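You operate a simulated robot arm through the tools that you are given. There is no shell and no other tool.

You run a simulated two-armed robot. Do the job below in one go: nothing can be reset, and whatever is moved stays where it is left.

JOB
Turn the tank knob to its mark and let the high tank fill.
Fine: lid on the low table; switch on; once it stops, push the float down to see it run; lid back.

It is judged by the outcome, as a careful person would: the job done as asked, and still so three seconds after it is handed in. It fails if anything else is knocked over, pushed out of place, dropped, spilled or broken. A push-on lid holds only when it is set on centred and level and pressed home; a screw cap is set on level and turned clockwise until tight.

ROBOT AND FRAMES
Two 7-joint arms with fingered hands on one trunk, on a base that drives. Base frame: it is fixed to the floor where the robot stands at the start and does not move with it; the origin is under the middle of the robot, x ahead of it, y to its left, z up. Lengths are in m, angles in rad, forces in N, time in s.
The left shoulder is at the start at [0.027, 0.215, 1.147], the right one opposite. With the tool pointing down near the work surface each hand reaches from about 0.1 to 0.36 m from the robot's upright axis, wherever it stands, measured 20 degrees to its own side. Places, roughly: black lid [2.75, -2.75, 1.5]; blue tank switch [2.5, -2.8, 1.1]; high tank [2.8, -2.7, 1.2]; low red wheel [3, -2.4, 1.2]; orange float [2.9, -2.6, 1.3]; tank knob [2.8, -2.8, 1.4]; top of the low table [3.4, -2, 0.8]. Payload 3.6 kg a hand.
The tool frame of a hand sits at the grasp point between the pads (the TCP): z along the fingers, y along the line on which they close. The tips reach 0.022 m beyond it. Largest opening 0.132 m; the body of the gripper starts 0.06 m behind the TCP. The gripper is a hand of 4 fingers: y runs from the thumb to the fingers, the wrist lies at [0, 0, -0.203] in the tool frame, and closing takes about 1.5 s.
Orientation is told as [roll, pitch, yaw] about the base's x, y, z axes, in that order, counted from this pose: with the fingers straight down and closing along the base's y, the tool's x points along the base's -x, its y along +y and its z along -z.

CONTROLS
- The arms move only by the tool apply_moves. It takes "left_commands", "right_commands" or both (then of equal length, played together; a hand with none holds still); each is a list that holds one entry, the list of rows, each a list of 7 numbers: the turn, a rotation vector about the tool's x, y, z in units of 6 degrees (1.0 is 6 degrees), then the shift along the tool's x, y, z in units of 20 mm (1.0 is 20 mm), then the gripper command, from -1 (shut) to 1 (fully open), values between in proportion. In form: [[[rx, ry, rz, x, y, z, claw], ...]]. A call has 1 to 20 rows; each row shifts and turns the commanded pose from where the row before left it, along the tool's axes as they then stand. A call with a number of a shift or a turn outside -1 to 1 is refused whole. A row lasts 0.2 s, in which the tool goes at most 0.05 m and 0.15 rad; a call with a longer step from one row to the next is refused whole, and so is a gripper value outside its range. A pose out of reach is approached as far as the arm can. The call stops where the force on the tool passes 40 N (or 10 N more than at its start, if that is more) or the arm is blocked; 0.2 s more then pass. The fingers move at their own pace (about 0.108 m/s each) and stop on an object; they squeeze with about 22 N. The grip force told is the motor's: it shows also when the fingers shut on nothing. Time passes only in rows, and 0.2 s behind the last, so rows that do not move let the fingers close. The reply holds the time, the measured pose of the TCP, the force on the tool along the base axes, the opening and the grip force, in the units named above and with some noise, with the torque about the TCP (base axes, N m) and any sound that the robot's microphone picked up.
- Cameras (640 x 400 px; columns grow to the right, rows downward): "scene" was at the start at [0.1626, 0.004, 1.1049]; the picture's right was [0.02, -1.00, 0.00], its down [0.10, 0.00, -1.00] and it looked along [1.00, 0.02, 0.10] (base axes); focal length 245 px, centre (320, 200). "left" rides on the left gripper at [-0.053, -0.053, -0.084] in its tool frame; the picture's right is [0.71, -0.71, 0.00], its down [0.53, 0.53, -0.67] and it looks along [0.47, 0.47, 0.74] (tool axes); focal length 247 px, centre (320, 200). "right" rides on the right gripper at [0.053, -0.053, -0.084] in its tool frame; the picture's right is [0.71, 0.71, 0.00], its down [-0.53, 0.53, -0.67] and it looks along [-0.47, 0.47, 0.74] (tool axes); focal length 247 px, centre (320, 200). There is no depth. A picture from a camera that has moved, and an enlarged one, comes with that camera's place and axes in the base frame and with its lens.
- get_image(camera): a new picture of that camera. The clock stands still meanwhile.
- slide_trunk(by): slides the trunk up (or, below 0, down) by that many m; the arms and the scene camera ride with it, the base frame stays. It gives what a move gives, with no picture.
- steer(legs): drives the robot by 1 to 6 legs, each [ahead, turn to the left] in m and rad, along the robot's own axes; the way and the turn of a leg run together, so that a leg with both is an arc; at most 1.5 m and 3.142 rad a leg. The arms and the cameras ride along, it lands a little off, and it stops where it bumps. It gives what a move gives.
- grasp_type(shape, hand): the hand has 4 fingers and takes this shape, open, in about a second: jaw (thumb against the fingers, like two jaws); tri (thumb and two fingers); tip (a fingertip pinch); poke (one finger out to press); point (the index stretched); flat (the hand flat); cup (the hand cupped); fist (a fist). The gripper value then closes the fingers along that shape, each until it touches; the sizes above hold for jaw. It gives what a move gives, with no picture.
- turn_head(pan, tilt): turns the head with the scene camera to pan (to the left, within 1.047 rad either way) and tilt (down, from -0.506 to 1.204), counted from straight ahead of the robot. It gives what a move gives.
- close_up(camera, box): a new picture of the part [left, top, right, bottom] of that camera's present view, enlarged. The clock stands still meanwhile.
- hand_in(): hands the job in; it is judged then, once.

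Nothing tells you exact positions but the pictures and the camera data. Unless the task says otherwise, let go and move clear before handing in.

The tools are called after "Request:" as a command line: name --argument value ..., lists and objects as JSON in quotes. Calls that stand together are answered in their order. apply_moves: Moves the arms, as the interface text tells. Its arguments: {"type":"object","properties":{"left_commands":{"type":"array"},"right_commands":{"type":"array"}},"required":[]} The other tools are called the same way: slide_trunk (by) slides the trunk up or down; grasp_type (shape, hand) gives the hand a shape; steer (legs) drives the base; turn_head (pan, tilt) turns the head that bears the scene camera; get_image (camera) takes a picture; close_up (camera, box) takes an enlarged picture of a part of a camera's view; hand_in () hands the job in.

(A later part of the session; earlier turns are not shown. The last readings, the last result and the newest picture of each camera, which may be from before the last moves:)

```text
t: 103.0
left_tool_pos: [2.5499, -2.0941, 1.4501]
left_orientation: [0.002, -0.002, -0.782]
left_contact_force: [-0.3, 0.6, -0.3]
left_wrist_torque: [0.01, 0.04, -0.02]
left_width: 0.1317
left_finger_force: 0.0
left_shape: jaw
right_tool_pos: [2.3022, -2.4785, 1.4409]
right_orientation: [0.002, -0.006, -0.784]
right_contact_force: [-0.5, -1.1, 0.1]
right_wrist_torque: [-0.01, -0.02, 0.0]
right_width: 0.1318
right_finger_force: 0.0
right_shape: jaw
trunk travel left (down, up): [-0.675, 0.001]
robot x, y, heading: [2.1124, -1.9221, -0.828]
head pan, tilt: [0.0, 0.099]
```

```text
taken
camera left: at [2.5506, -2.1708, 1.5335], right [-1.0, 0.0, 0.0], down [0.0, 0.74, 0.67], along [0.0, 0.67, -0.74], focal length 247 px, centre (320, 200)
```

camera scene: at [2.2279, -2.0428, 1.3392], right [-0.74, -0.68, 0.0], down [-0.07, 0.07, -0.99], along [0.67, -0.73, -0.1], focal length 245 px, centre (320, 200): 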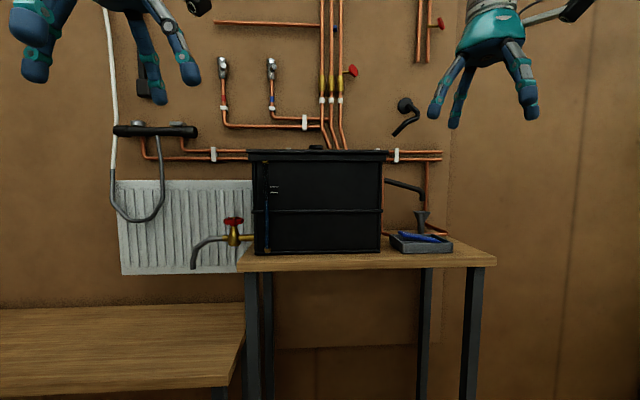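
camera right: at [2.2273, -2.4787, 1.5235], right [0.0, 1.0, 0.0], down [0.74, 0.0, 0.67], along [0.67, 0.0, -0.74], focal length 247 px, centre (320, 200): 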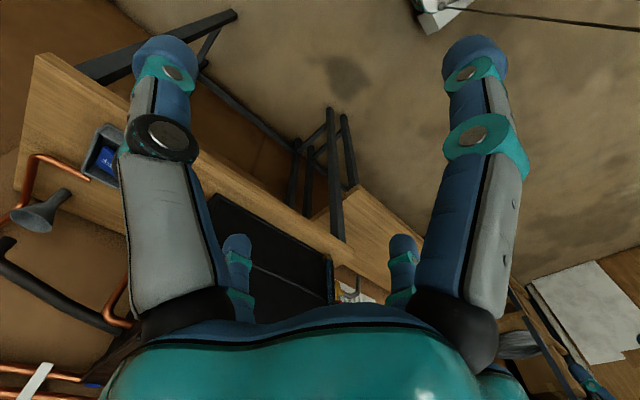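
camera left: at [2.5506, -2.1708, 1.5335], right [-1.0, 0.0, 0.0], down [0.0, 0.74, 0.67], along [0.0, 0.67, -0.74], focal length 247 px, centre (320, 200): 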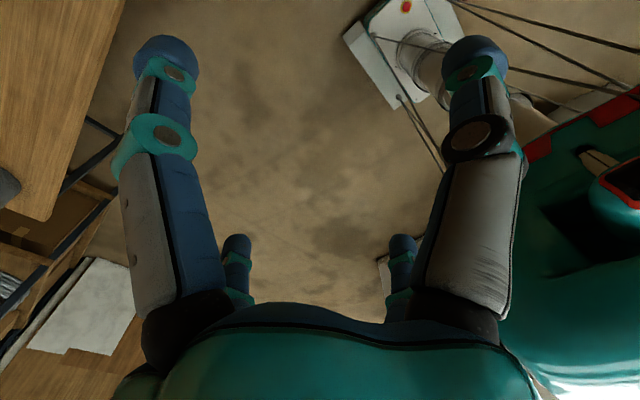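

There's a small grip on top of the lid and I can see the switch box tilted rocker. I'll zoom in to read the lid grip, gauge and switch.

Request:
close_up --camera "scene" --box '[235, 130, 405, 260]'

Request:
close_up --camera "scene" --box '[280, 130, 360, 180]'

Request:
close_up --camera "scene" --box '[375, 170, 475, 265]'

Request:
close_up --camera "scene" --box '[245, 150, 305, 260]'

```text
3.08 times, centred on (320, 195) of scene
camera zoom: at [2.2279, -2.0428, 1.3392], right [-0.74, -0.68, 0.0], down [-0.07, 0.07, -0.99], along [0.67, -0.73, -0.1], focal length 754 px, centre (320, 215)
```

zoom: 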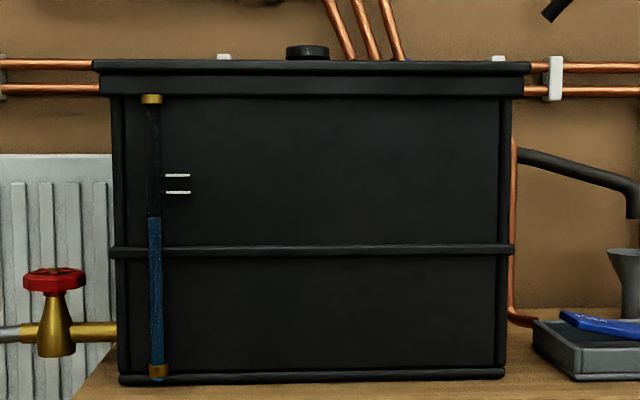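

```text
8.00 times, centred on (320, 155) of scene
camera zoom: at [2.2279, -2.0428, 1.3392], right [-0.74, -0.68, 0.0], down [-0.07, 0.07, -0.99], along [0.67, -0.73, -0.1], focal length 1959 px, centre (320, 560)
```

zoom: 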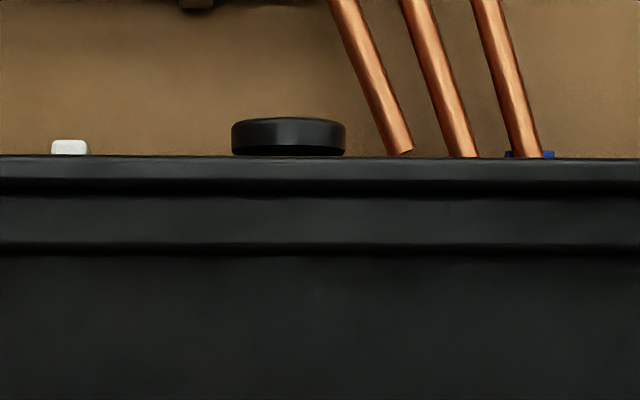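

```text
4.21 times, centred on (425, 218) of scene
camera zoom: at [2.2279, -2.0428, 1.3392], right [-0.74, -0.68, 0.0], down [-0.07, 0.07, -0.99], along [0.67, -0.73, -0.1], focal length 1031 px, centre (-122, 126)
```

zoom: 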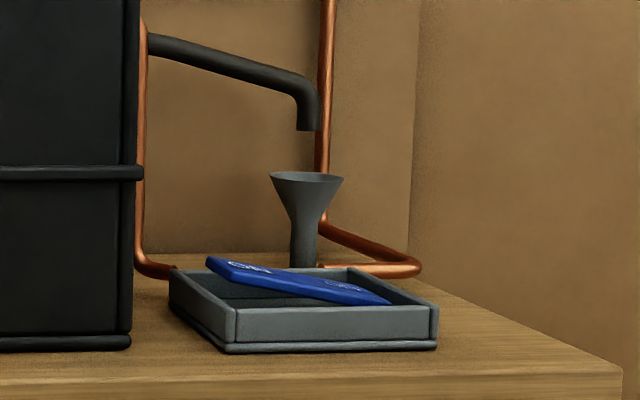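

```text
3.64 times, centred on (275, 205) of scene
camera zoom: at [2.2279, -2.0428, 1.3392], right [-0.74, -0.68, 0.0], down [-0.07, 0.07, -0.99], along [0.67, -0.73, -0.1], focal length 891 px, centre (484, 182)
```

zoom: 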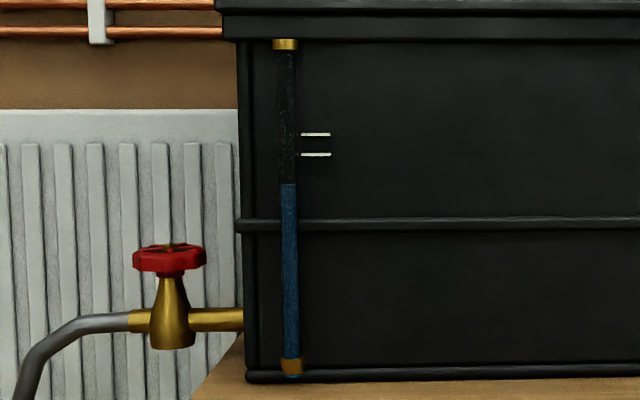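

The lid has a round grip at its centre (about z 1.45, lid top about 1.41), and something blue shows just behind the lid that may be the knob. I'll raise both hands to look over the top.

Request:
apply_moves --left_commands '[[[0, 0, 0, 0.5, 0, -1, 1], [0, 0, 0, 0.5, 0, -1, 1], [0, 0, 0, 0.5, 0, -1, 1], [0, 0, 0, 0.5, 0, -1, 1], [0, 0, 0, 0.5, 0, -1, 1], [0, 0, 0, 0.5, 0, -1, 1], [0, 0, 0, 0.5, 0, -1, 1], [0, 0, 0, 0.5, 0, -1, 1], [0, 0, 0, 0.5, 0, -1, 1], [0, 0, 0, 0.5, 0, -1, 1]]]' --right_commands '[[[0, 0, 0, 0, 0, -1, 1], [0, 0, 0, 0, 0, -1, 1], [0, 0, 0, 0, 0, -1, 1], [0, 0, 0, 0, 0, -1, 1], [0, 0, 0, 0, 0, -1, 1], [0, 0, 0, 0, 0, -1, 1], [0, 0, 0, 0, 0, -1, 1], [0, 0, 0, 0, 0, -1, 1], [0, 0, 0, 0, 0, -1, 1], [0, 0, 0, 0, 0, -1, 1]]]'

Request:
get_image --camera "right"

```text
t: 105.2
left_tool_pos: [2.4777, -2.0212, 1.6512]
left_orientation: [0.001, -0.004, -0.781]
left_contact_force: [0.0, 0.0, -0.8]
left_wrist_torque: [-0.04, -0.03, -0.02]
left_width: 0.1319
left_finger_force: 0.0
left_shape: jaw
right_tool_pos: [2.299, -2.4776, 1.5626]
right_orientation: [0.004, -0.009, -0.784]
right_contact_force: [0.1, 0.3, -0.6]
right_wrist_torque: [0.01, 0.0, 0.02]
right_width: 0.1317
right_finger_force: 0.1
right_shape: jaw
right hand out of reach, approached as far as the arm can: row 6, 7, 8, 9, 10
trunk travel left (down, up): [-0.675, 0.001]
robot x, y, heading: [2.1123, -1.9202, -0.83]
head pan, tilt: [0.0, 0.099]
```

```text
taken
camera right: at [2.2235, -2.4767, 1.6453], right [0.0, 1.0, 0.0], down [0.74, 0.0, 0.67], along [0.67, 0.0, -0.74], focal length 247 px, centre (320, 200)
```

right: 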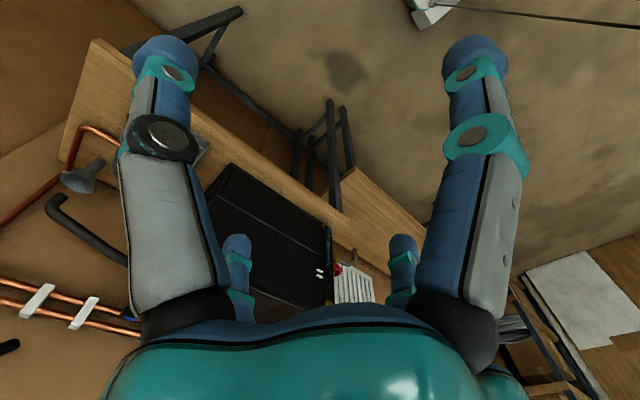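

The hands can go to about z 1.56 at that distance, which clears the lid. I'll straighten up and drive nearer to the stand, keeping the base front short of its edge.

Request:
steer --legs '[[0, 0.045], [0.45, 0.0]]'

Request:
get_image --camera "right"

Request:
get_image --camera "scene"

```text
t: 106.1
left_tool_pos: [2.4824, -2.0078, 1.6509]
left_orientation: [0.0, -0.002, -0.741]
left_contact_force: [-0.3, -0.2, -0.3]
left_wrist_torque: [0.02, -0.02, 0.06]
left_width: 0.132
left_finger_force: 0.0
left_shape: jaw
right_tool_pos: [2.3254, -2.4698, 1.5627]
right_orientation: [-0.003, -0.01, -0.735]
right_contact_force: [-0.6, 0.6, 0.2]
right_wrist_torque: [0.01, -0.01, 0.01]
right_width: 0.1321
right_finger_force: 0.0
right_shape: jaw
trunk travel left (down, up): [-0.675, 0.001]
robot x, y, heading: [2.1165, -1.9213, -0.792]
head pan, tilt: [0.0, 0.099]
stopped in leg 1: the robot was blocked; the commanded pose is now the measured one
```

```text
taken
camera right: at [2.2499, -2.472, 1.6458], right [-0.05, 1.0, -0.01], down [0.74, 0.04, 0.67], along [0.67, 0.03, -0.74], focal length 247 px, centre (320, 200)
```

right: 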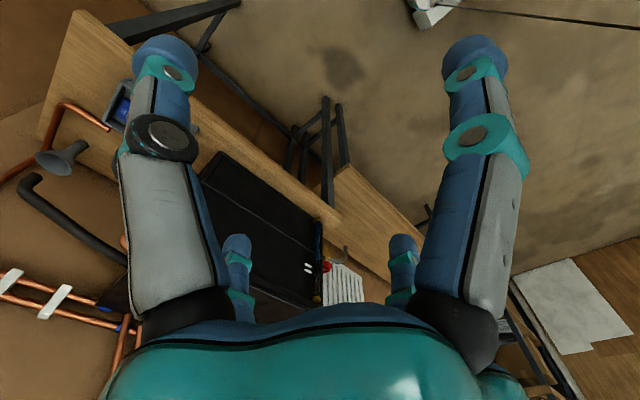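

```text
taken
camera scene: at [2.2321, -2.0397, 1.3392], right [-0.71, -0.7, 0.0], down [-0.07, 0.07, -0.99], along [0.7, -0.71, -0.1], focal length 245 px, centre (320, 200)
```

scene: 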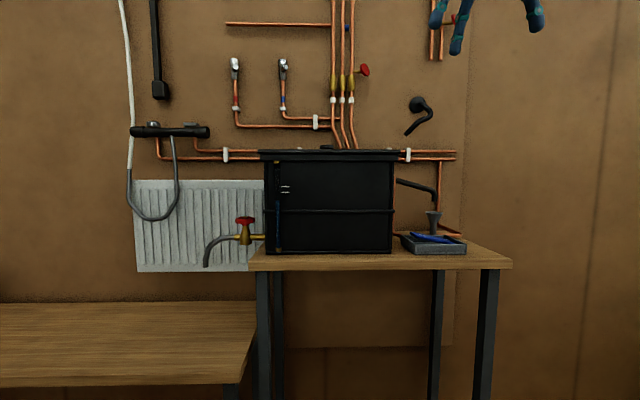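

The small turn is done (again only lag). Now I drive straight ahead towards the stand.

Request:
steer --legs '[[0.45, 0.0]]'

Request:
get_image --camera "right"

Request:
get_image --camera "left"

Request:
get_image --camera "scene"

```text
t: 108.8
left_tool_pos: [2.7985, -2.3318, 1.6516]
left_orientation: [-0.001, -0.003, -0.744]
left_contact_force: [-0.8, 0.6, 0.2]
left_wrist_torque: [0.01, 0.02, -0.01]
left_width: 0.132
left_finger_force: 0.0
left_shape: jaw
right_tool_pos: [2.6398, -2.7926, 1.5634]
right_orientation: [0.0, -0.011, -0.738]
right_contact_force: [0.4, 0.2, -0.9]
right_wrist_torque: [-0.04, -0.03, 0.0]
right_width: 0.132
right_finger_force: 0.1
right_shape: jaw
trunk travel left (down, up): [-0.675, 0.001]
robot x, y, heading: [2.4349, -2.2426, -0.797]
head pan, tilt: [0.0, 0.099]
```

```text
taken
camera right: at [2.5656, -2.7956, 1.6462], right [-0.05, 1.0, -0.01], down [0.74, 0.04, 0.67], along [0.67, 0.03, -0.74], focal length 247 px, centre (320, 200)
```

right: 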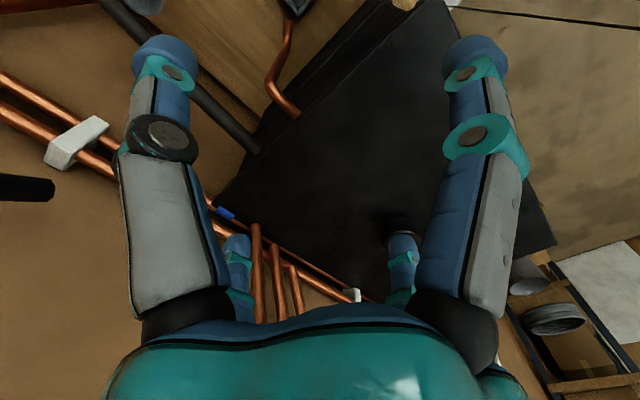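

```text
taken
camera left: at [2.8028, -2.4082, 1.7349], right [-1.0, -0.04, 0.0], down [-0.03, 0.74, 0.67], along [-0.03, 0.67, -0.75], focal length 247 px, centre (320, 200)
```

left: 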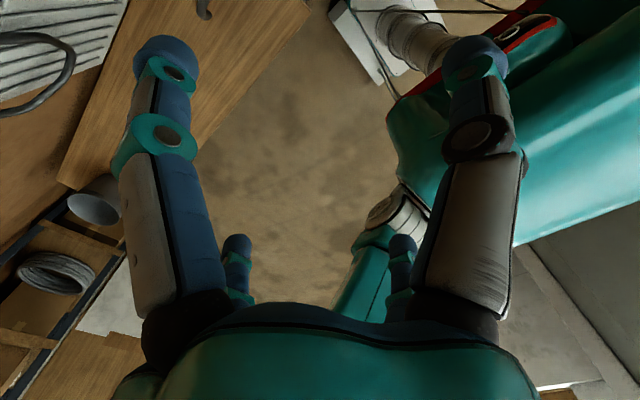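

```text
taken
camera scene: at [2.5492, -2.3633, 1.3393], right [-0.71, -0.7, 0.0], down [-0.07, 0.07, -0.99], along [0.7, -0.71, -0.1], focal length 245 px, centre (320, 200)
```

scene: 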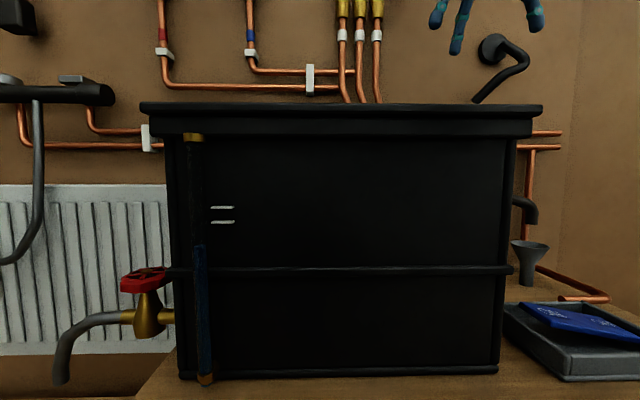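

The lid's top is at z 1.412, about 0.41 by 0.29 m, centred near (2.815, -2.665), with a 5 cm round grip in the middle; no knob shows outside, so it is probably inside. I'll back up and shift to the right by an S-curve so that my base fits between the stand legs and both tank and switch are in reach.

Request:
steer --legs '[[-0.6, 0.0], [0.36, -0.5], [0.36, 0.5]]'

Request:
get_image --camera "scene"

```text
t: 113.6
left_tool_pos: [2.44, -2.1561, 1.6611]
left_orientation: [0.004, -0.042, -1.085]
left_contact_force: [1.2, 1.0, 0.5]
left_wrist_torque: [-0.04, 0.04, 0.01]
left_width: 0.1324
left_finger_force: 0.1
left_shape: jaw
right_tool_pos: [2.309, -2.4461, 1.5844]
right_orientation: [0.302, -0.185, -0.551]
right_contact_force: [-0.8, 1.0, 1.0]
right_wrist_torque: [-0.12, -0.05, -0.06]
right_width: 0.132
right_finger_force: 0.2
right_shape: jaw
trunk travel left (down, up): [-0.675, 0.001]
robot x, y, heading: [2.1516, -2.0012, -1.154]
head pan, tilt: [0.0, 0.099]
stopped in leg 2: the robot was blocked; the commanded pose is now the measured one
```

```text
taken
camera scene: at [2.2104, -2.1322, 1.3427], right [-0.92, -0.4, 0.0], down [-0.03, 0.07, -1.0], along [0.4, -0.91, -0.08], focal length 245 px, centre (320, 200)
```

scene: 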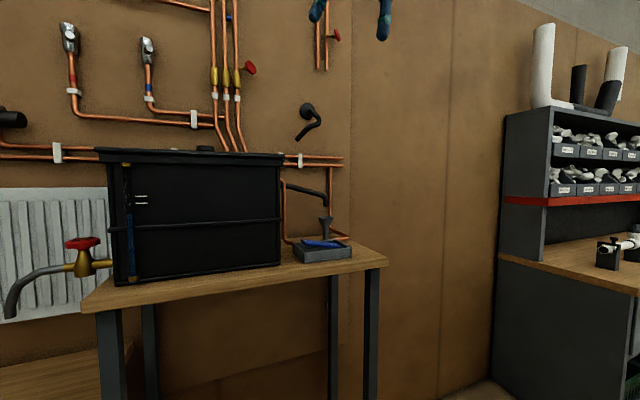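

The arc stopped partway and the right hand's pose changed, so something may have touched the right arm. I'll check the hand views before any further move.

Request:
get_image --camera "right"

Request:
turn_head --pan -1.0 --tilt 0.3

Request:
get_image --camera "scene"

```text
taken
camera right: at [2.2149, -2.4774, 1.6362], right [-0.27, 0.96, 0.08], down [0.48, 0.06, 0.88], along [0.84, 0.28, -0.47], focal length 247 px, centre (320, 200)
```

right: 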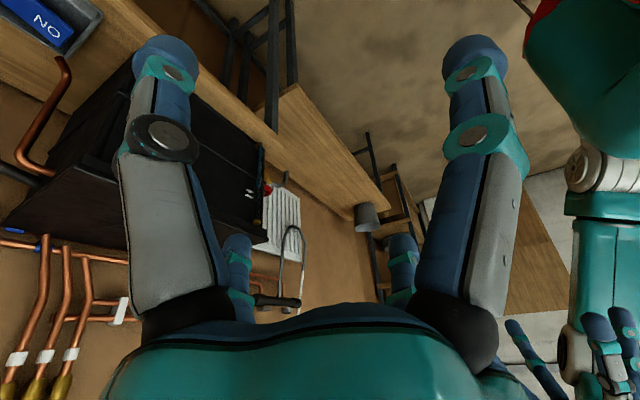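

```text
t: 114.8
left_tool_pos: [2.4472, -2.1815, 1.6567]
left_orientation: [0.009, -0.027, -1.086]
left_contact_force: [-0.1, 0.5, 0.0]
left_wrist_torque: [-0.05, 0.0, -0.02]
left_width: 0.132
left_finger_force: 0.1
left_shape: jaw
right_tool_pos: [2.3152, -2.468, 1.5792]
right_orientation: [0.311, -0.177, -0.553]
right_contact_force: [-0.4, 0.9, -1.0]
right_wrist_torque: [0.0, -0.02, 0.05]
right_width: 0.1321
right_finger_force: 0.1
right_shape: jaw
trunk travel left (down, up): [-0.675, 0.001]
robot x, y, heading: [2.1513, -2.0032, -1.153]
head pan, tilt: [-1.0, 0.3]
```

```text
taken
camera scene: at [2.1274, -2.1437, 1.3213], right [-0.83, 0.55, 0.0], down [0.16, 0.24, -0.96], along [-0.53, -0.8, -0.29], focal length 245 px, centre (320, 200)
```

scene: 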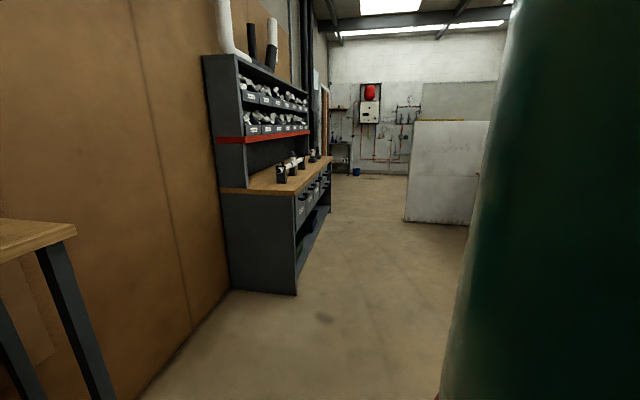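

I want to see what is behind and beside my right arm; I'll take the left hand view and look up along the right arm.

Request:
get_image --camera "left"

Request:
turn_head --pan -1.047 --tilt -0.4

Request:
get_image --camera "scene"

```text
taken
camera left: at [2.4235, -2.2522, 1.7414], right [-0.95, 0.3, -0.02], down [0.21, 0.72, 0.66], along [0.21, 0.62, -0.75], focal length 247 px, centre (320, 200)
```

left: 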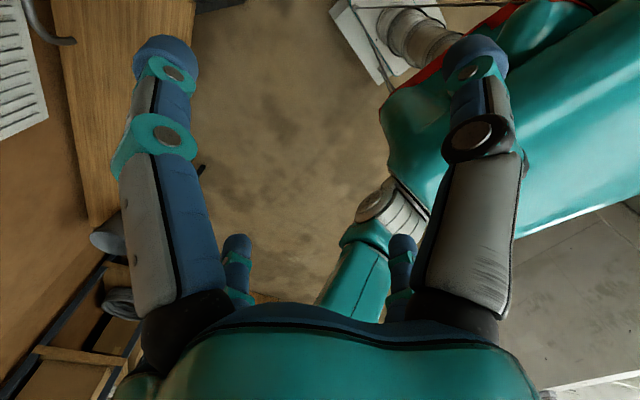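

```text
t: 115.9
left_tool_pos: [2.4497, -2.1872, 1.6551]
left_orientation: [0.011, -0.02, -1.087]
left_contact_force: [-0.2, 0.2, -0.6]
left_wrist_torque: [0.02, -0.03, 0.0]
left_width: 0.1318
left_finger_force: 0.0
left_shape: jaw
right_tool_pos: [2.3177, -2.4739, 1.5763]
right_orientation: [0.311, -0.174, -0.556]
right_contact_force: [-0.5, -0.6, -0.3]
right_wrist_torque: [-0.03, 0.01, 0.03]
right_width: 0.1321
right_finger_force: 0.0
right_shape: jaw
trunk travel left (down, up): [-0.675, 0.001]
robot x, y, heading: [2.1534, -2.0029, -1.16]
head pan, tilt: [-1.047, -0.4]
```

```text
taken
camera scene: at [2.1375, -2.1289, 1.3815], right [-0.81, 0.59, 0.0], down [-0.23, -0.31, -0.92], along [-0.54, -0.74, 0.39], focal length 245 px, centre (320, 200)
```

scene: 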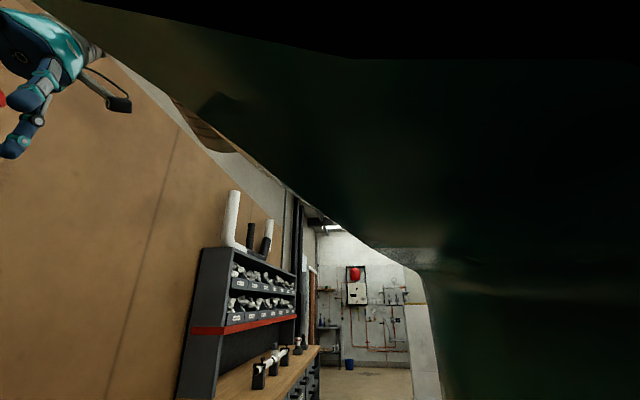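

Nothing external is near the right arm; it was stretched at its limit and swung out of line during the turn. I'll bring the right hand back upright and closer in, well inside its reach.

Request:
apply_moves --right_commands '[[[0.99, 0, 0, 0, -0.3, 0.3, 1], [0.99, 0, 0, 0, -0.3, 0.3, 1], [0.99, 0, 0, 0, -0.3, 0.3, 1], [0, 0.83, 0, 0, -0.3, 0.3, 1], [0, 0.83, 0, 0, -0.3, 0.3, 1], [0, 0, 0.96, 0, 0, 0, 1], [0, 0, 0.96, 0, 0, 0, 1], [0, 0, 0.96, 0, 0, 0, 1], [0, 0, 0.96, 0, 0, 0, 1], [0, 0, 0.96, 0, 0, 0, 1], [0, 0, 0.96, 0, 0, 0, 1]]]'

```text
t: 118.3
left_tool_pos: [2.4506, -2.1877, 1.6561]
left_orientation: [0.009, -0.016, -1.085]
left_contact_force: [-0.4, -0.5, -0.4]
left_wrist_torque: [0.02, 0.01, -0.04]
left_width: 0.1317
left_finger_force: 0.0
left_shape: jaw
right_tool_pos: [2.2698, -2.482, 1.5777]
right_orientation: [0.001, 0.0, -1.16]
right_contact_force: [-0.5, -0.1, 0.8]
right_wrist_torque: [0.0, -0.02, -0.05]
right_width: 0.132
right_finger_force: 0.1
right_shape: jaw
right hand out of reach, approached as far as the arm can: row 1, 2, 3, 4, 5
trunk travel left (down, up): [-0.675, 0.001]
robot x, y, heading: [2.1516, -2.0036, -1.153]
head pan, tilt: [-1.047, -0.4]
```

The right hand is upright again; I'll move it in to a comfortable carrying place and lower it a little.

Request:
apply_moves --right_commands '[[[0, 0, 0, 0.6, -0.98, 0.4, 1], [0, 0, 0, 0.6, -0.98, 0.4, 1], [0, 0, 0, 0.6, -0.98, 0.4, 1], [0, 0, 0, 0.6, -0.98, 0.4, 1], [0, 0, 0, 0.6, -0.98, 0.4, 1], [0, 0, 0, 0.6, -0.98, 0.4, 1], [0, 0, 0, 0.6, -0.98, 0.4, 1], [0, 0, 0, 0.6, -0.98, 0.4, 1]]]'

Request:
turn_head --pan 0.0 --tilt 0.1

Request:
get_image --camera "scene"

```text
t: 120.1
left_tool_pos: [2.448, -2.1882, 1.6552]
left_orientation: [0.01, -0.021, -1.087]
left_contact_force: [0.3, 0.1, 0.4]
left_wrist_torque: [-0.01, -0.01, -0.02]
left_width: 0.132
left_finger_force: 0.1
left_shape: jaw
right_tool_pos: [2.086, -2.4582, 1.5137]
right_orientation: [0.005, 0.0, -1.157]
right_contact_force: [0.2, 0.9, 0.0]
right_wrist_torque: [-0.02, -0.03, 0.02]
right_width: 0.1319
right_finger_force: 0.0
right_shape: jaw
trunk travel left (down, up): [-0.675, 0.001]
robot x, y, heading: [2.1548, -2.0044, -1.158]
head pan, tilt: [-1.047, -0.4]
```

```text
t: 121.4
left_tool_pos: [2.4514, -2.1862, 1.6544]
left_orientation: [0.009, -0.02, -1.086]
left_contact_force: [0.0, -0.4, -0.2]
left_wrist_torque: [0.02, 0.0, 0.02]
left_width: 0.1321
left_finger_force: 0.2
left_shape: jaw
right_tool_pos: [2.0876, -2.4572, 1.5129]
right_orientation: [0.003, 0.0, -1.157]
right_contact_force: [0.4, -0.1, -0.1]
right_wrist_torque: [0.0, -0.02, -0.01]
right_width: 0.1321
right_finger_force: 0.0
right_shape: jaw
trunk travel left (down, up): [-0.675, 0.001]
robot x, y, heading: [2.1537, -2.0042, -1.156]
head pan, tilt: [0.0, 0.099]
```

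```text
taken
camera scene: at [2.2185, -2.1549, 1.3393], right [-0.92, -0.4, 0.0], down [-0.04, 0.09, -0.99], along [0.4, -0.91, -0.1], focal length 245 px, centre (320, 200)
```

scene: 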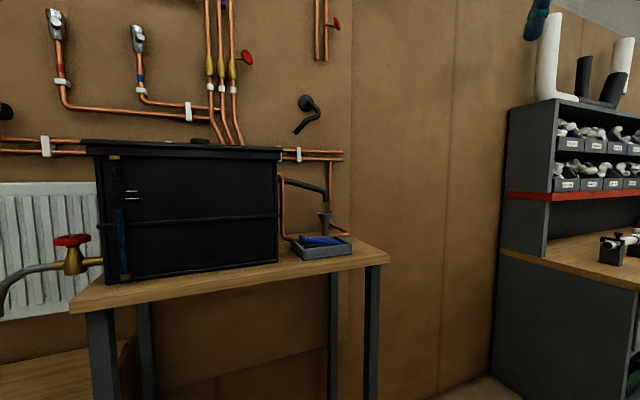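

I'm facing slightly right of the tank; I'll drive on 0.4 m, then turn left to face it square.

Request:
steer --legs '[[0.4, 0.0]]'

Request:
steer --legs '[[0, 0.2], [0, 0.18]]'

Request:
get_image --camera "scene"

```text
t: 123.9
left_tool_pos: [2.6119, -2.5541, 1.6558]
left_orientation: [0.009, -0.021, -1.083]
left_contact_force: [-0.5, 0.8, 0.0]
left_wrist_torque: [0.02, 0.0, 0.0]
left_width: 0.1319
left_finger_force: 0.0
left_shape: jaw
right_tool_pos: [2.2495, -2.8258, 1.5128]
right_orientation: [0.001, 0.001, -1.155]
right_contact_force: [0.5, 1.1, -0.2]
right_wrist_torque: [-0.02, -0.01, 0.0]
right_width: 0.1322
right_finger_force: 0.1
right_shape: jaw
trunk travel left (down, up): [-0.675, 0.001]
robot x, y, heading: [2.3115, -2.3691, -1.154]
head pan, tilt: [0.0, 0.099]
```

```text
t: 125.8
left_tool_pos: [2.6592, -2.4299, 1.6548]
left_orientation: [0.009, -0.021, -0.703]
left_contact_force: [-0.3, 0.5, -0.8]
left_wrist_torque: [-0.01, 0.0, 0.0]
left_width: 0.1318
left_finger_force: 0.2
left_shape: jaw
right_tool_pos: [2.4238, -2.8163, 1.5138]
right_orientation: [0.002, 0.0, -0.775]
right_contact_force: [-1.2, -0.5, 0.5]
right_wrist_torque: [-0.02, 0.02, 0.04]
right_width: 0.1318
right_finger_force: 0.0
right_shape: jaw
trunk travel left (down, up): [-0.675, 0.001]
robot x, y, heading: [2.3082, -2.3805, -0.77]
head pan, tilt: [0.0, 0.099]
```

```text
taken
camera scene: at [2.4228, -2.4959, 1.3394], right [-0.7, -0.72, 0.0], down [-0.07, 0.07, -1.0], along [0.71, -0.69, -0.1], focal length 245 px, centre (320, 200)
```

scene: 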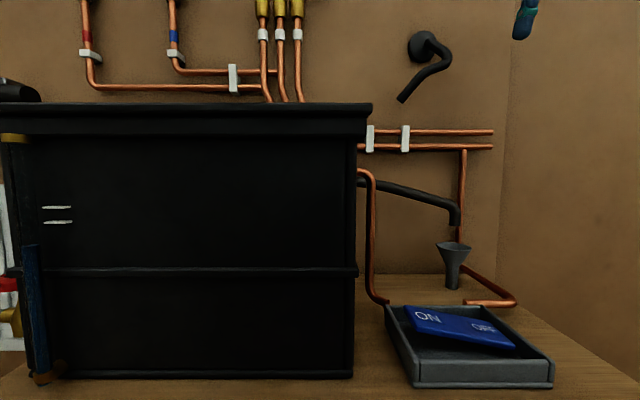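

The switch now reads clearly: a blue rocker with ON at the raised left end and OFF pressed at the right. I'll move 0.09 m closer, then take the lid with the left hand.

Request:
steer --legs '[[0.09, -0.01]]'

Request:
turn_head --pan 0.25 --tilt -0.2

Request:
get_image --camera "scene"

Request:
get_image --camera "right"

Request:
get_image --camera "left"

```text
t: 126.9
left_tool_pos: [2.7242, -2.4968, 1.6557]
left_orientation: [0.008, -0.021, -0.712]
left_contact_force: [0.4, 0.2, 1.0]
left_wrist_torque: [0.0, 0.03, 0.01]
left_width: 0.132
left_finger_force: 0.2
left_shape: jaw
right_tool_pos: [2.4856, -2.8829, 1.5131]
right_orientation: [0.003, 0.001, -0.783]
right_contact_force: [-0.4, 0.2, 0.1]
right_wrist_torque: [0.01, 0.04, 0.01]
right_width: 0.1321
right_finger_force: 0.0
right_shape: jaw
trunk travel left (down, up): [-0.675, 0.001]
robot x, y, heading: [2.3695, -2.4429, -0.786]
head pan, tilt: [0.0, 0.099]
```

```text
t: 127.7
left_tool_pos: [2.7251, -2.4979, 1.6556]
left_orientation: [0.01, -0.019, -0.713]
left_contact_force: [-0.5, -0.8, 0.0]
left_wrist_torque: [0.02, 0.02, -0.01]
left_width: 0.1319
left_finger_force: 0.1
left_shape: jaw
right_tool_pos: [2.4857, -2.8824, 1.5147]
right_orientation: [0.005, 0.002, -0.784]
right_contact_force: [0.5, -0.4, -0.2]
right_wrist_torque: [0.03, 0.02, 0.0]
right_width: 0.132
right_finger_force: 0.1
right_shape: jaw
trunk travel left (down, up): [-0.675, 0.001]
robot x, y, heading: [2.3689, -2.4461, -0.788]
head pan, tilt: [0.25, -0.201]
```

```text
taken
camera scene: at [2.4945, -2.5396, 1.3656], right [-0.51, -0.86, 0.0], down [0.17, -0.1, -0.98], along [0.84, -0.5, 0.2], focal length 245 px, centre (320, 200)
```

scene: 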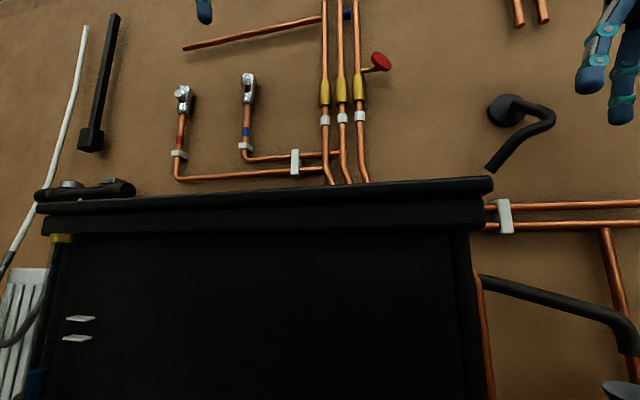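

```text
taken
camera right: at [2.4108, -2.8837, 1.5974], right [0.0, 1.0, 0.0], down [0.74, 0.0, 0.67], along [0.67, 0.0, -0.74], focal length 247 px, centre (320, 200)
```

right: 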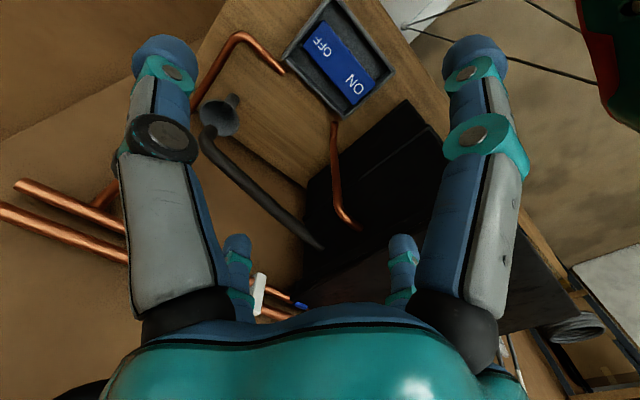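

```text
taken
camera left: at [2.7295, -2.5741, 1.7405], right [-1.0, -0.07, -0.02], down [-0.07, 0.75, 0.66], along [-0.03, 0.66, -0.75], focal length 247 px, centre (320, 200)
```

left: 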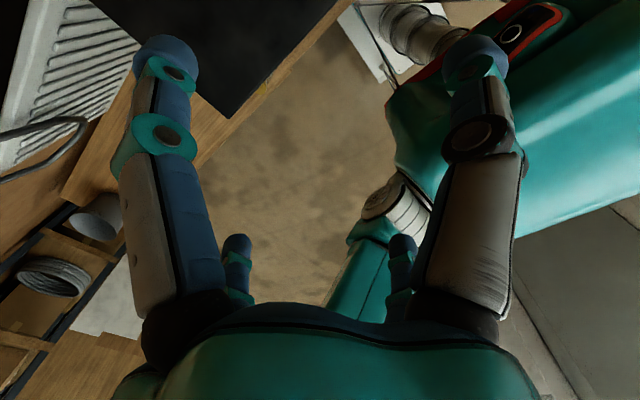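

The lid grip should be about 0.47 m ahead and 0.16 m left of my axis. I'll bring the left hand, opened, to a point just above it and check with the other camera.

Request:
apply_moves --left_commands '[[[0.095, 0.19, 0.69, 0, 0, 0, 1], [0, 0, 0, -0.9085, -0.2725, 0.5, 1], [0, 0, 0, -0.9085, -0.2725, 0.5, 1], [0, 0, 0, -0.9085, -0.2725, 0.5, 1], [0, 0, 0, -0.9085, -0.2725, 0.5, 1], [0, 0, 0, -0.9085, -0.2725, 0.5, 1], [0, 0, 0, -0.9085, -0.2725, 0.5, 1], [0, 0, 0, -0.9085, -0.2725, 0.5, 1], [0, 0, 0, -0.9085, -0.2725, 0.5, 1], [0, 0, 0, -0.9085, -0.2725, 0.5, 1], [0, 0, 0, -0.9085, -0.2725, 0.5, 1], [0, 0, 0, 0, 0, 0.5, 1]]]'

Request:
get_image --camera "right"

Request:
get_image --camera "left"

Request:
get_image --camera "scene"

```text
t: 130.3
left_tool_pos: [2.8147, -2.6645, 1.5468]
left_orientation: [-0.001, 0.001, -0.783]
left_contact_force: [0.4, 0.0, -0.5]
left_wrist_torque: [-0.03, 0.0, -0.01]
left_width: 0.1321
left_finger_force: 0.2
left_shape: jaw
right_tool_pos: [2.4861, -2.8818, 1.5145]
right_orientation: [0.002, 0.0, -0.785]
right_contact_force: [-0.5, 0.3, 0.2]
right_wrist_torque: [-0.02, -0.02, -0.02]
right_width: 0.1318
right_finger_force: 0.1
right_shape: jaw
trunk travel left (down, up): [-0.675, 0.001]
robot x, y, heading: [2.3709, -2.4474, -0.784]
head pan, tilt: [0.25, -0.201]
```

```text
taken
camera right: at [2.4108, -2.8824, 1.5979], right [0.0, 1.0, 0.0], down [0.74, 0.0, 0.67], along [0.67, 0.0, -0.74], focal length 247 px, centre (320, 200)
```

right: 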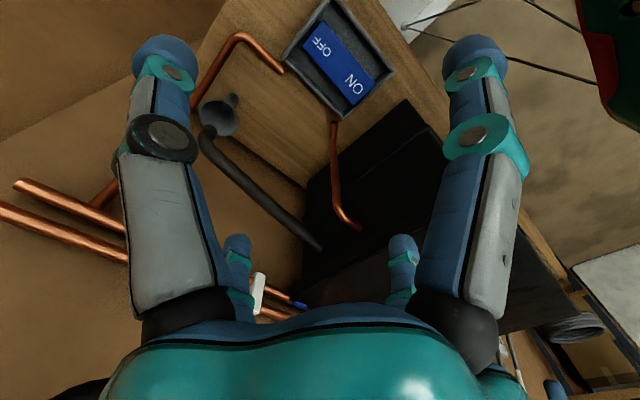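

```text
taken
camera left: at [2.8158, -2.7406, 1.63], right [-1.0, 0.0, 0.0], down [0.0, 0.74, 0.67], along [0.0, 0.67, -0.74], focal length 247 px, centre (320, 200)
```

left: 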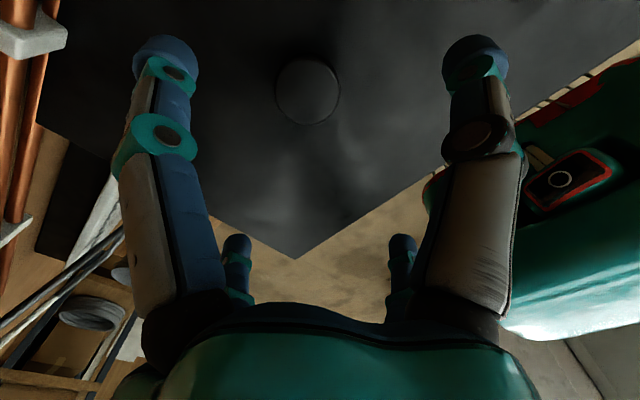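

```text
taken
camera scene: at [2.4944, -2.5384, 1.3658], right [-0.51, -0.86, 0.0], down [0.17, -0.1, -0.98], along [0.84, -0.5, 0.2], focal length 245 px, centre (320, 200)
```

scene: 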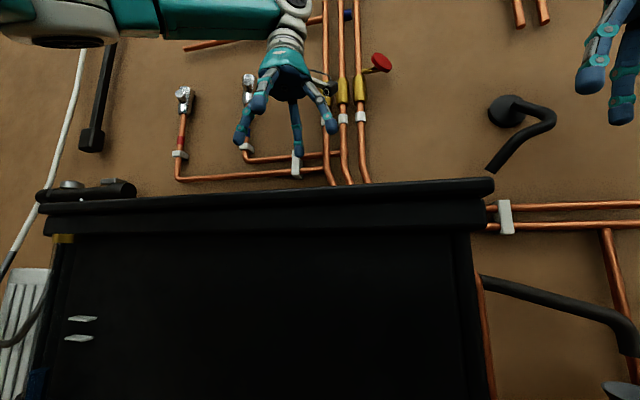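

The left camera sees the round grip just ahead of centre, at about (2.826, -2.675). I'll shift 15 mm forward, go down 60 mm and check again.

Request:
apply_moves --left_commands '[[[0, 0, 0, -0.38, 0, 1, 1], [0, 0, 0, -0.39, 0, 1, 1], [0, 0, 0, 0, 0, 1, 1]]]'

Request:
get_image --camera "left"

```text
t: 131.1
left_tool_pos: [2.8267, -2.6772, 1.4859]
left_orientation: [0.0, 0.0, -0.784]
left_contact_force: [0.1, -0.3, -0.2]
left_wrist_torque: [0.02, 0.01, -0.02]
left_width: 0.1318
left_finger_force: 0.0
left_shape: jaw
right_tool_pos: [2.4843, -2.8832, 1.5148]
right_orientation: [0.0, 0.0, -0.783]
right_contact_force: [-1.3, -0.6, -0.1]
right_wrist_torque: [-0.03, 0.0, -0.04]
right_width: 0.132
right_finger_force: 0.1
right_shape: jaw
trunk travel left (down, up): [-0.675, 0.001]
robot x, y, heading: [2.3747, -2.442, -0.78]
head pan, tilt: [0.25, -0.201]
```

```text
taken
camera left: at [2.8261, -2.7527, 1.5696], right [-1.0, 0.0, 0.0], down [0.0, 0.74, 0.67], along [0.0, 0.67, -0.74], focal length 247 px, centre (320, 200)
```

left: 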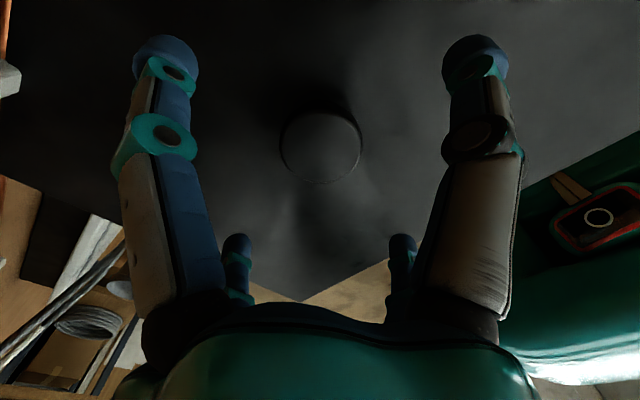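

The hand is centred over the 47 mm grip. I'll go down about 45 mm so that the fingertips are just above the lid, then close.

Request:
apply_moves --left_commands '[[[0, 0, 0, 0, 0, 0.75, 1], [0, 0, 0, 0, 0, 0.75, 1], [0, 0, 0, 0, 0, 0.75, 1]]]'

Request:
get_image --camera "left"

Request:
get_image --camera "scene"

```text
t: 131.9
left_tool_pos: [2.8258, -2.6764, 1.4417]
left_orientation: [0.0, 0.0, -0.785]
left_contact_force: [0.4, -0.8, -0.3]
left_wrist_torque: [0.04, 0.02, -0.02]
left_width: 0.132
left_finger_force: 0.0
left_shape: jaw
right_tool_pos: [2.4863, -2.8829, 1.5156]
right_orientation: [0.004, 0.0, -0.784]
right_contact_force: [-0.1, 0.3, -0.2]
right_wrist_torque: [-0.01, -0.03, -0.02]
right_width: 0.1318
right_finger_force: 0.1
right_shape: jaw
trunk travel left (down, up): [-0.675, 0.001]
robot x, y, heading: [2.3695, -2.4465, -0.781]
head pan, tilt: [0.25, -0.201]
```

```text
taken
camera left: at [2.8264, -2.7529, 1.525], right [-1.0, 0.0, 0.0], down [0.0, 0.74, 0.67], along [0.0, 0.67, -0.74], focal length 247 px, centre (320, 200)
```

left: 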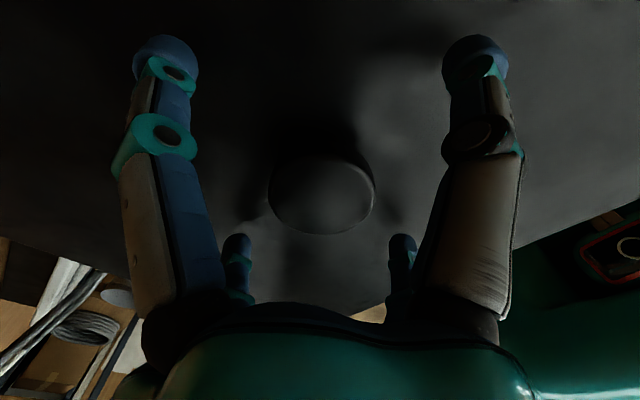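

```text
taken
camera scene: at [2.4943, -2.5391, 1.3658], right [-0.51, -0.86, 0.0], down [0.17, -0.1, -0.98], along [0.84, -0.5, 0.2], focal length 245 px, centre (320, 200)
```

scene: 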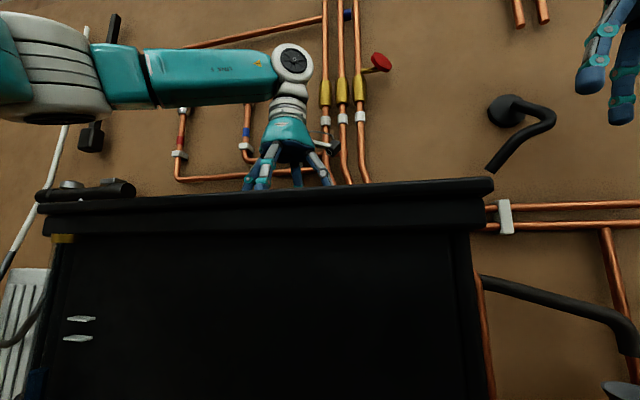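

The grip lies centred between the fingers. I'll close the hand on it.

Request:
apply_moves --left_commands '[[[0, 0, 0, 0, 0, 0, -1], [0, 0, 0, 0, 0, 0, -1], [0, 0, 0, 0, 0, 0, -1], [0, 0, 0, 0, 0, 0, -1], [0, 0, 0, 0, 0, 0, -1], [0, 0, 0, 0, 0, 0, -1], [0, 0, 0, 0, 0, 0, -1], [0, 0, 0, 0, 0, 0, -1], [0, 0, 0, 0, 0, 0, -1]]]'

Request:
get_image --camera "left"

```text
t: 133.9
left_tool_pos: [2.8259, -2.6765, 1.4413]
left_orientation: [0.0, 0.002, -0.784]
left_contact_force: [-0.5, 0.9, -3.4]
left_wrist_torque: [0.18, -0.04, -0.01]
left_width: 0.0348
left_finger_force: 22.3
left_shape: jaw
right_tool_pos: [2.4862, -2.8835, 1.5147]
right_orientation: [0.004, 0.0, -0.783]
right_contact_force: [0.0, -0.7, 0.1]
right_wrist_torque: [0.01, 0.01, 0.04]
right_width: 0.1319
right_finger_force: 0.0
right_shape: jaw
trunk travel left (down, up): [-0.675, 0.001]
robot x, y, heading: [2.3719, -2.445, -0.785]
head pan, tilt: [0.25, -0.201]
```

```text
taken
camera left: at [2.8266, -2.753, 1.5252], right [-1.0, 0.0, 0.0], down [0.0, 0.74, 0.67], along [0.0, 0.67, -0.74], focal length 247 px, centre (320, 200)
```

left: 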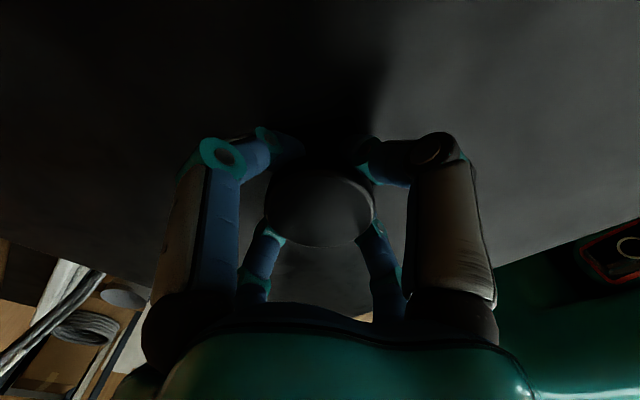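

The fingers closed to 35 mm, i.e. on the narrower stem under the disc: a good hold. I'll lift the lid slowly and straight up.

Request:
apply_moves --left_commands '[[[0, 0, 0, 0, 0, -0.25, -1], [0, 0, 0, 0, 0, -0.25, -1], [0, 0, 0, 0, 0, -0.25, -1], [0, 0, 0, 0, 0, -0.25, -1], [0, 0, 0, 0, 0, -0.25, -1], [0, 0, 0, 0, 0, -0.25, -1]]]'

Request:
get_image --camera "scene"

```text
t: 135.3
left_tool_pos: [2.8257, -2.6778, 1.4708]
left_orientation: [0.0, -0.001, -0.782]
left_contact_force: [0.5, -0.7, -3.8]
left_wrist_torque: [-0.01, -0.01, 0.02]
left_width: 0.0342
left_finger_force: 22.2
left_shape: jaw
right_tool_pos: [2.4854, -2.8823, 1.5153]
right_orientation: [0.004, 0.0, -0.782]
right_contact_force: [0.0, -0.2, -0.2]
right_wrist_torque: [0.0, -0.05, -0.01]
right_width: 0.1322
right_finger_force: 0.0
right_shape: jaw
trunk travel left (down, up): [-0.675, 0.001]
robot x, y, heading: [2.3703, -2.4434, -0.782]
head pan, tilt: [0.25, -0.201]
```

```text
taken
camera scene: at [2.4944, -2.5393, 1.3657], right [-0.51, -0.86, 0.0], down [0.17, -0.1, -0.98], along [0.84, -0.5, 0.2], focal length 245 px, centre (320, 200)
```

scene: 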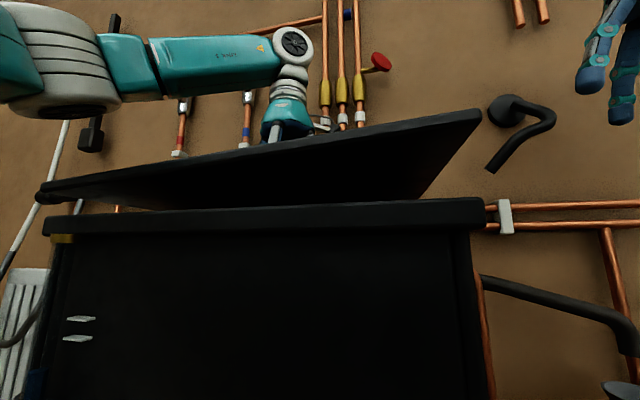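

The lid came up, but it looks tilted in the hand. I'll zoom in to judge.

Request:
close_up --camera "scene" --box '[20, 80, 520, 260]'

Request:
get_image --camera "right"

Request:
get_image --camera "left"

```text
1.28 times, centred on (270, 170) of scene
camera zoom: at [2.4944, -2.5393, 1.3657], right [-0.51, -0.86, 0.0], down [0.17, -0.1, -0.98], along [0.84, -0.5, 0.2], focal length 314 px, centre (384, 238)
```

zoom: 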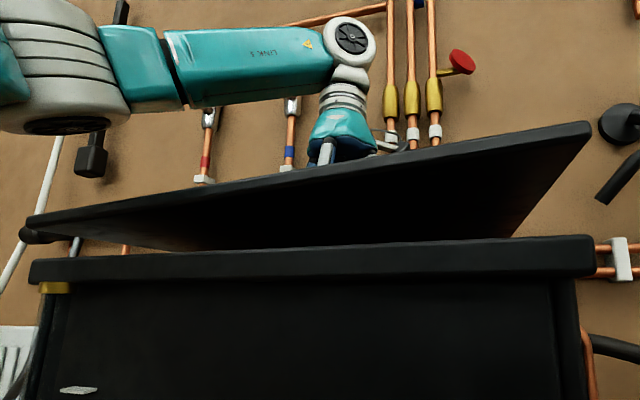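

```text
taken
camera right: at [2.4107, -2.8834, 1.5976], right [0.0, 1.0, 0.0], down [0.74, 0.0, 0.67], along [0.67, 0.0, -0.74], focal length 247 px, centre (320, 200)
```

right: 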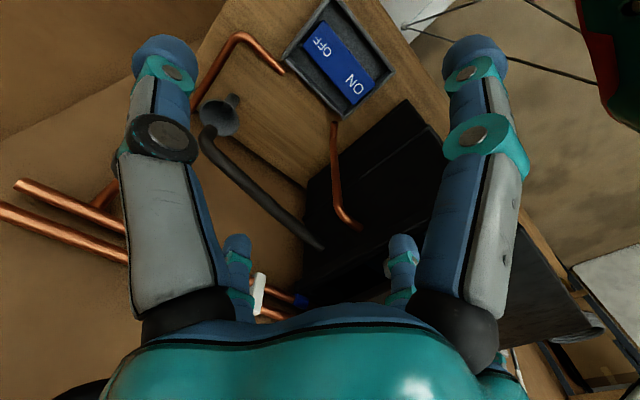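

```text
taken
camera left: at [2.8262, -2.7528, 1.5547], right [-1.0, 0.0, 0.0], down [0.0, 0.74, 0.67], along [0.0, 0.67, -0.74], focal length 247 px, centre (320, 200)
```

left: 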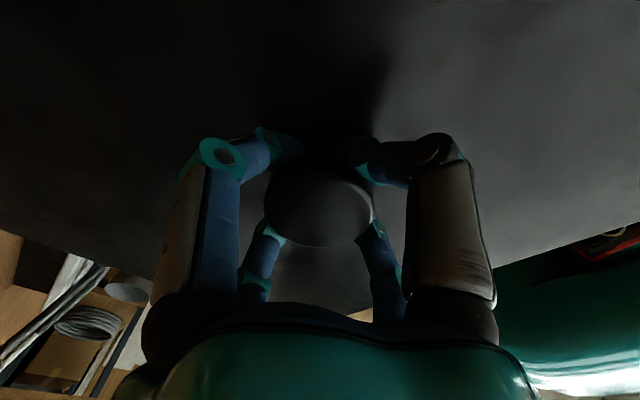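

Compared with the left hand view the lid keeps nearly level (about 3 degrees), so the hold is fine. I'll raise it another 5 cm to clear the rim.

Request:
apply_moves --left_commands '[[[0, 0, 0, 0, 0, -0.4, -1], [0, 0, 0, 0, 0, -0.4, -1], [0, 0, 0, 0, 0, -0.4, -1], [0, 0, 0, 0, 0, -0.4, -1], [0, 0, 0, 0, 0, -0.4, -1], [0, 0, 0, 0, 0, -0.4, -1]]]'

Request:
get_image --camera "scene"

```text
t: 136.7
left_tool_pos: [2.8269, -2.6758, 1.5198]
left_orientation: [0.0, 0.0, -0.783]
left_contact_force: [0.3, 0.3, -4.5]
left_wrist_torque: [0.01, 0.0, 0.01]
left_width: 0.0343
left_finger_force: 22.0
left_shape: jaw
right_tool_pos: [2.4857, -2.8827, 1.5155]
right_orientation: [0.004, 0.002, -0.783]
right_contact_force: [-0.3, 0.5, -0.4]
right_wrist_torque: [0.03, 0.03, 0.02]
right_width: 0.1319
right_finger_force: 0.0
right_shape: jaw
trunk travel left (down, up): [-0.675, 0.001]
robot x, y, heading: [2.3727, -2.448, -0.782]
head pan, tilt: [0.25, -0.201]
```

```text
taken
camera scene: at [2.4942, -2.5393, 1.3658], right [-0.51, -0.86, 0.0], down [0.17, -0.1, -0.98], along [0.84, -0.5, 0.2], focal length 245 px, centre (320, 200)
```

scene: 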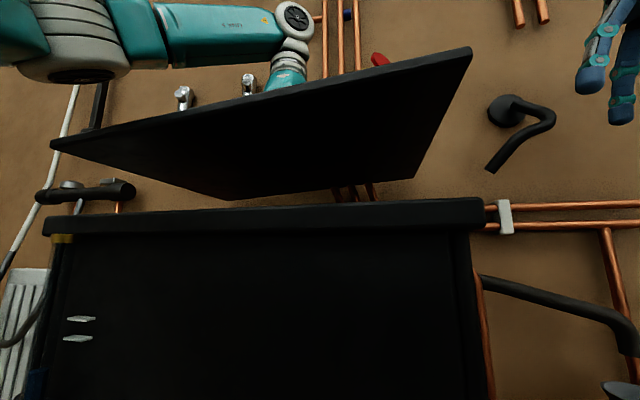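

The lid (about 0.45 kg) hangs steady and clear of the rim. I'll back straight away from the stand with it.

Request:
steer --legs '[[-0.65, 0.0]]'

Request:
turn_head --pan 0.0 --tilt 0.1

Request:
get_image --camera "scene"

```text
t: 140.3
left_tool_pos: [2.3651, -2.2186, 1.5194]
left_orientation: [0.002, 0.0, -0.78]
left_contact_force: [0.4, 0.1, -3.7]
left_wrist_torque: [-0.02, 0.0, -0.02]
left_width: 0.0342
left_finger_force: 21.6
left_shape: jaw
right_tool_pos: [2.0266, -2.427, 1.5157]
right_orientation: [0.003, 0.0, -0.784]
right_contact_force: [-1.0, 0.1, 0.0]
right_wrist_torque: [-0.05, -0.02, 0.01]
right_width: 0.132
right_finger_force: 0.0
right_shape: jaw
trunk travel left (down, up): [-0.675, 0.001]
robot x, y, heading: [1.9093, -1.9919, -0.775]
head pan, tilt: [0.25, -0.201]
```

```text
t: 141.1
left_tool_pos: [2.3651, -2.2178, 1.5189]
left_orientation: [0.0, 0.001, -0.78]
left_contact_force: [0.4, 0.0, -4.8]
left_wrist_torque: [0.0, 0.01, -0.05]
left_width: 0.0343
left_finger_force: 21.6
left_shape: jaw
right_tool_pos: [2.0244, -2.425, 1.5155]
right_orientation: [0.003, 0.0, -0.782]
right_contact_force: [0.4, 0.1, -0.5]
right_wrist_torque: [0.01, 0.0, -0.01]
right_width: 0.1318
right_finger_force: 0.0
right_shape: jaw
trunk travel left (down, up): [-0.675, 0.001]
robot x, y, heading: [1.9064, -1.9895, -0.78]
head pan, tilt: [0.0, 0.099]
```

```text
taken
camera scene: at [2.0269, -2.1046, 1.3393], right [-0.7, -0.71, 0.0], down [-0.07, 0.07, -0.99], along [0.71, -0.7, -0.1], focal length 245 px, centre (320, 200)
```

scene: 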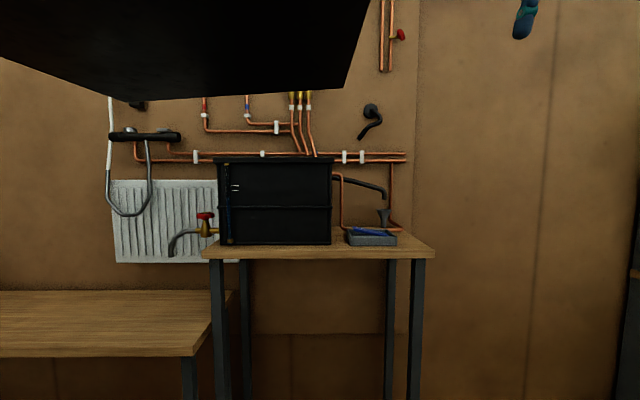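

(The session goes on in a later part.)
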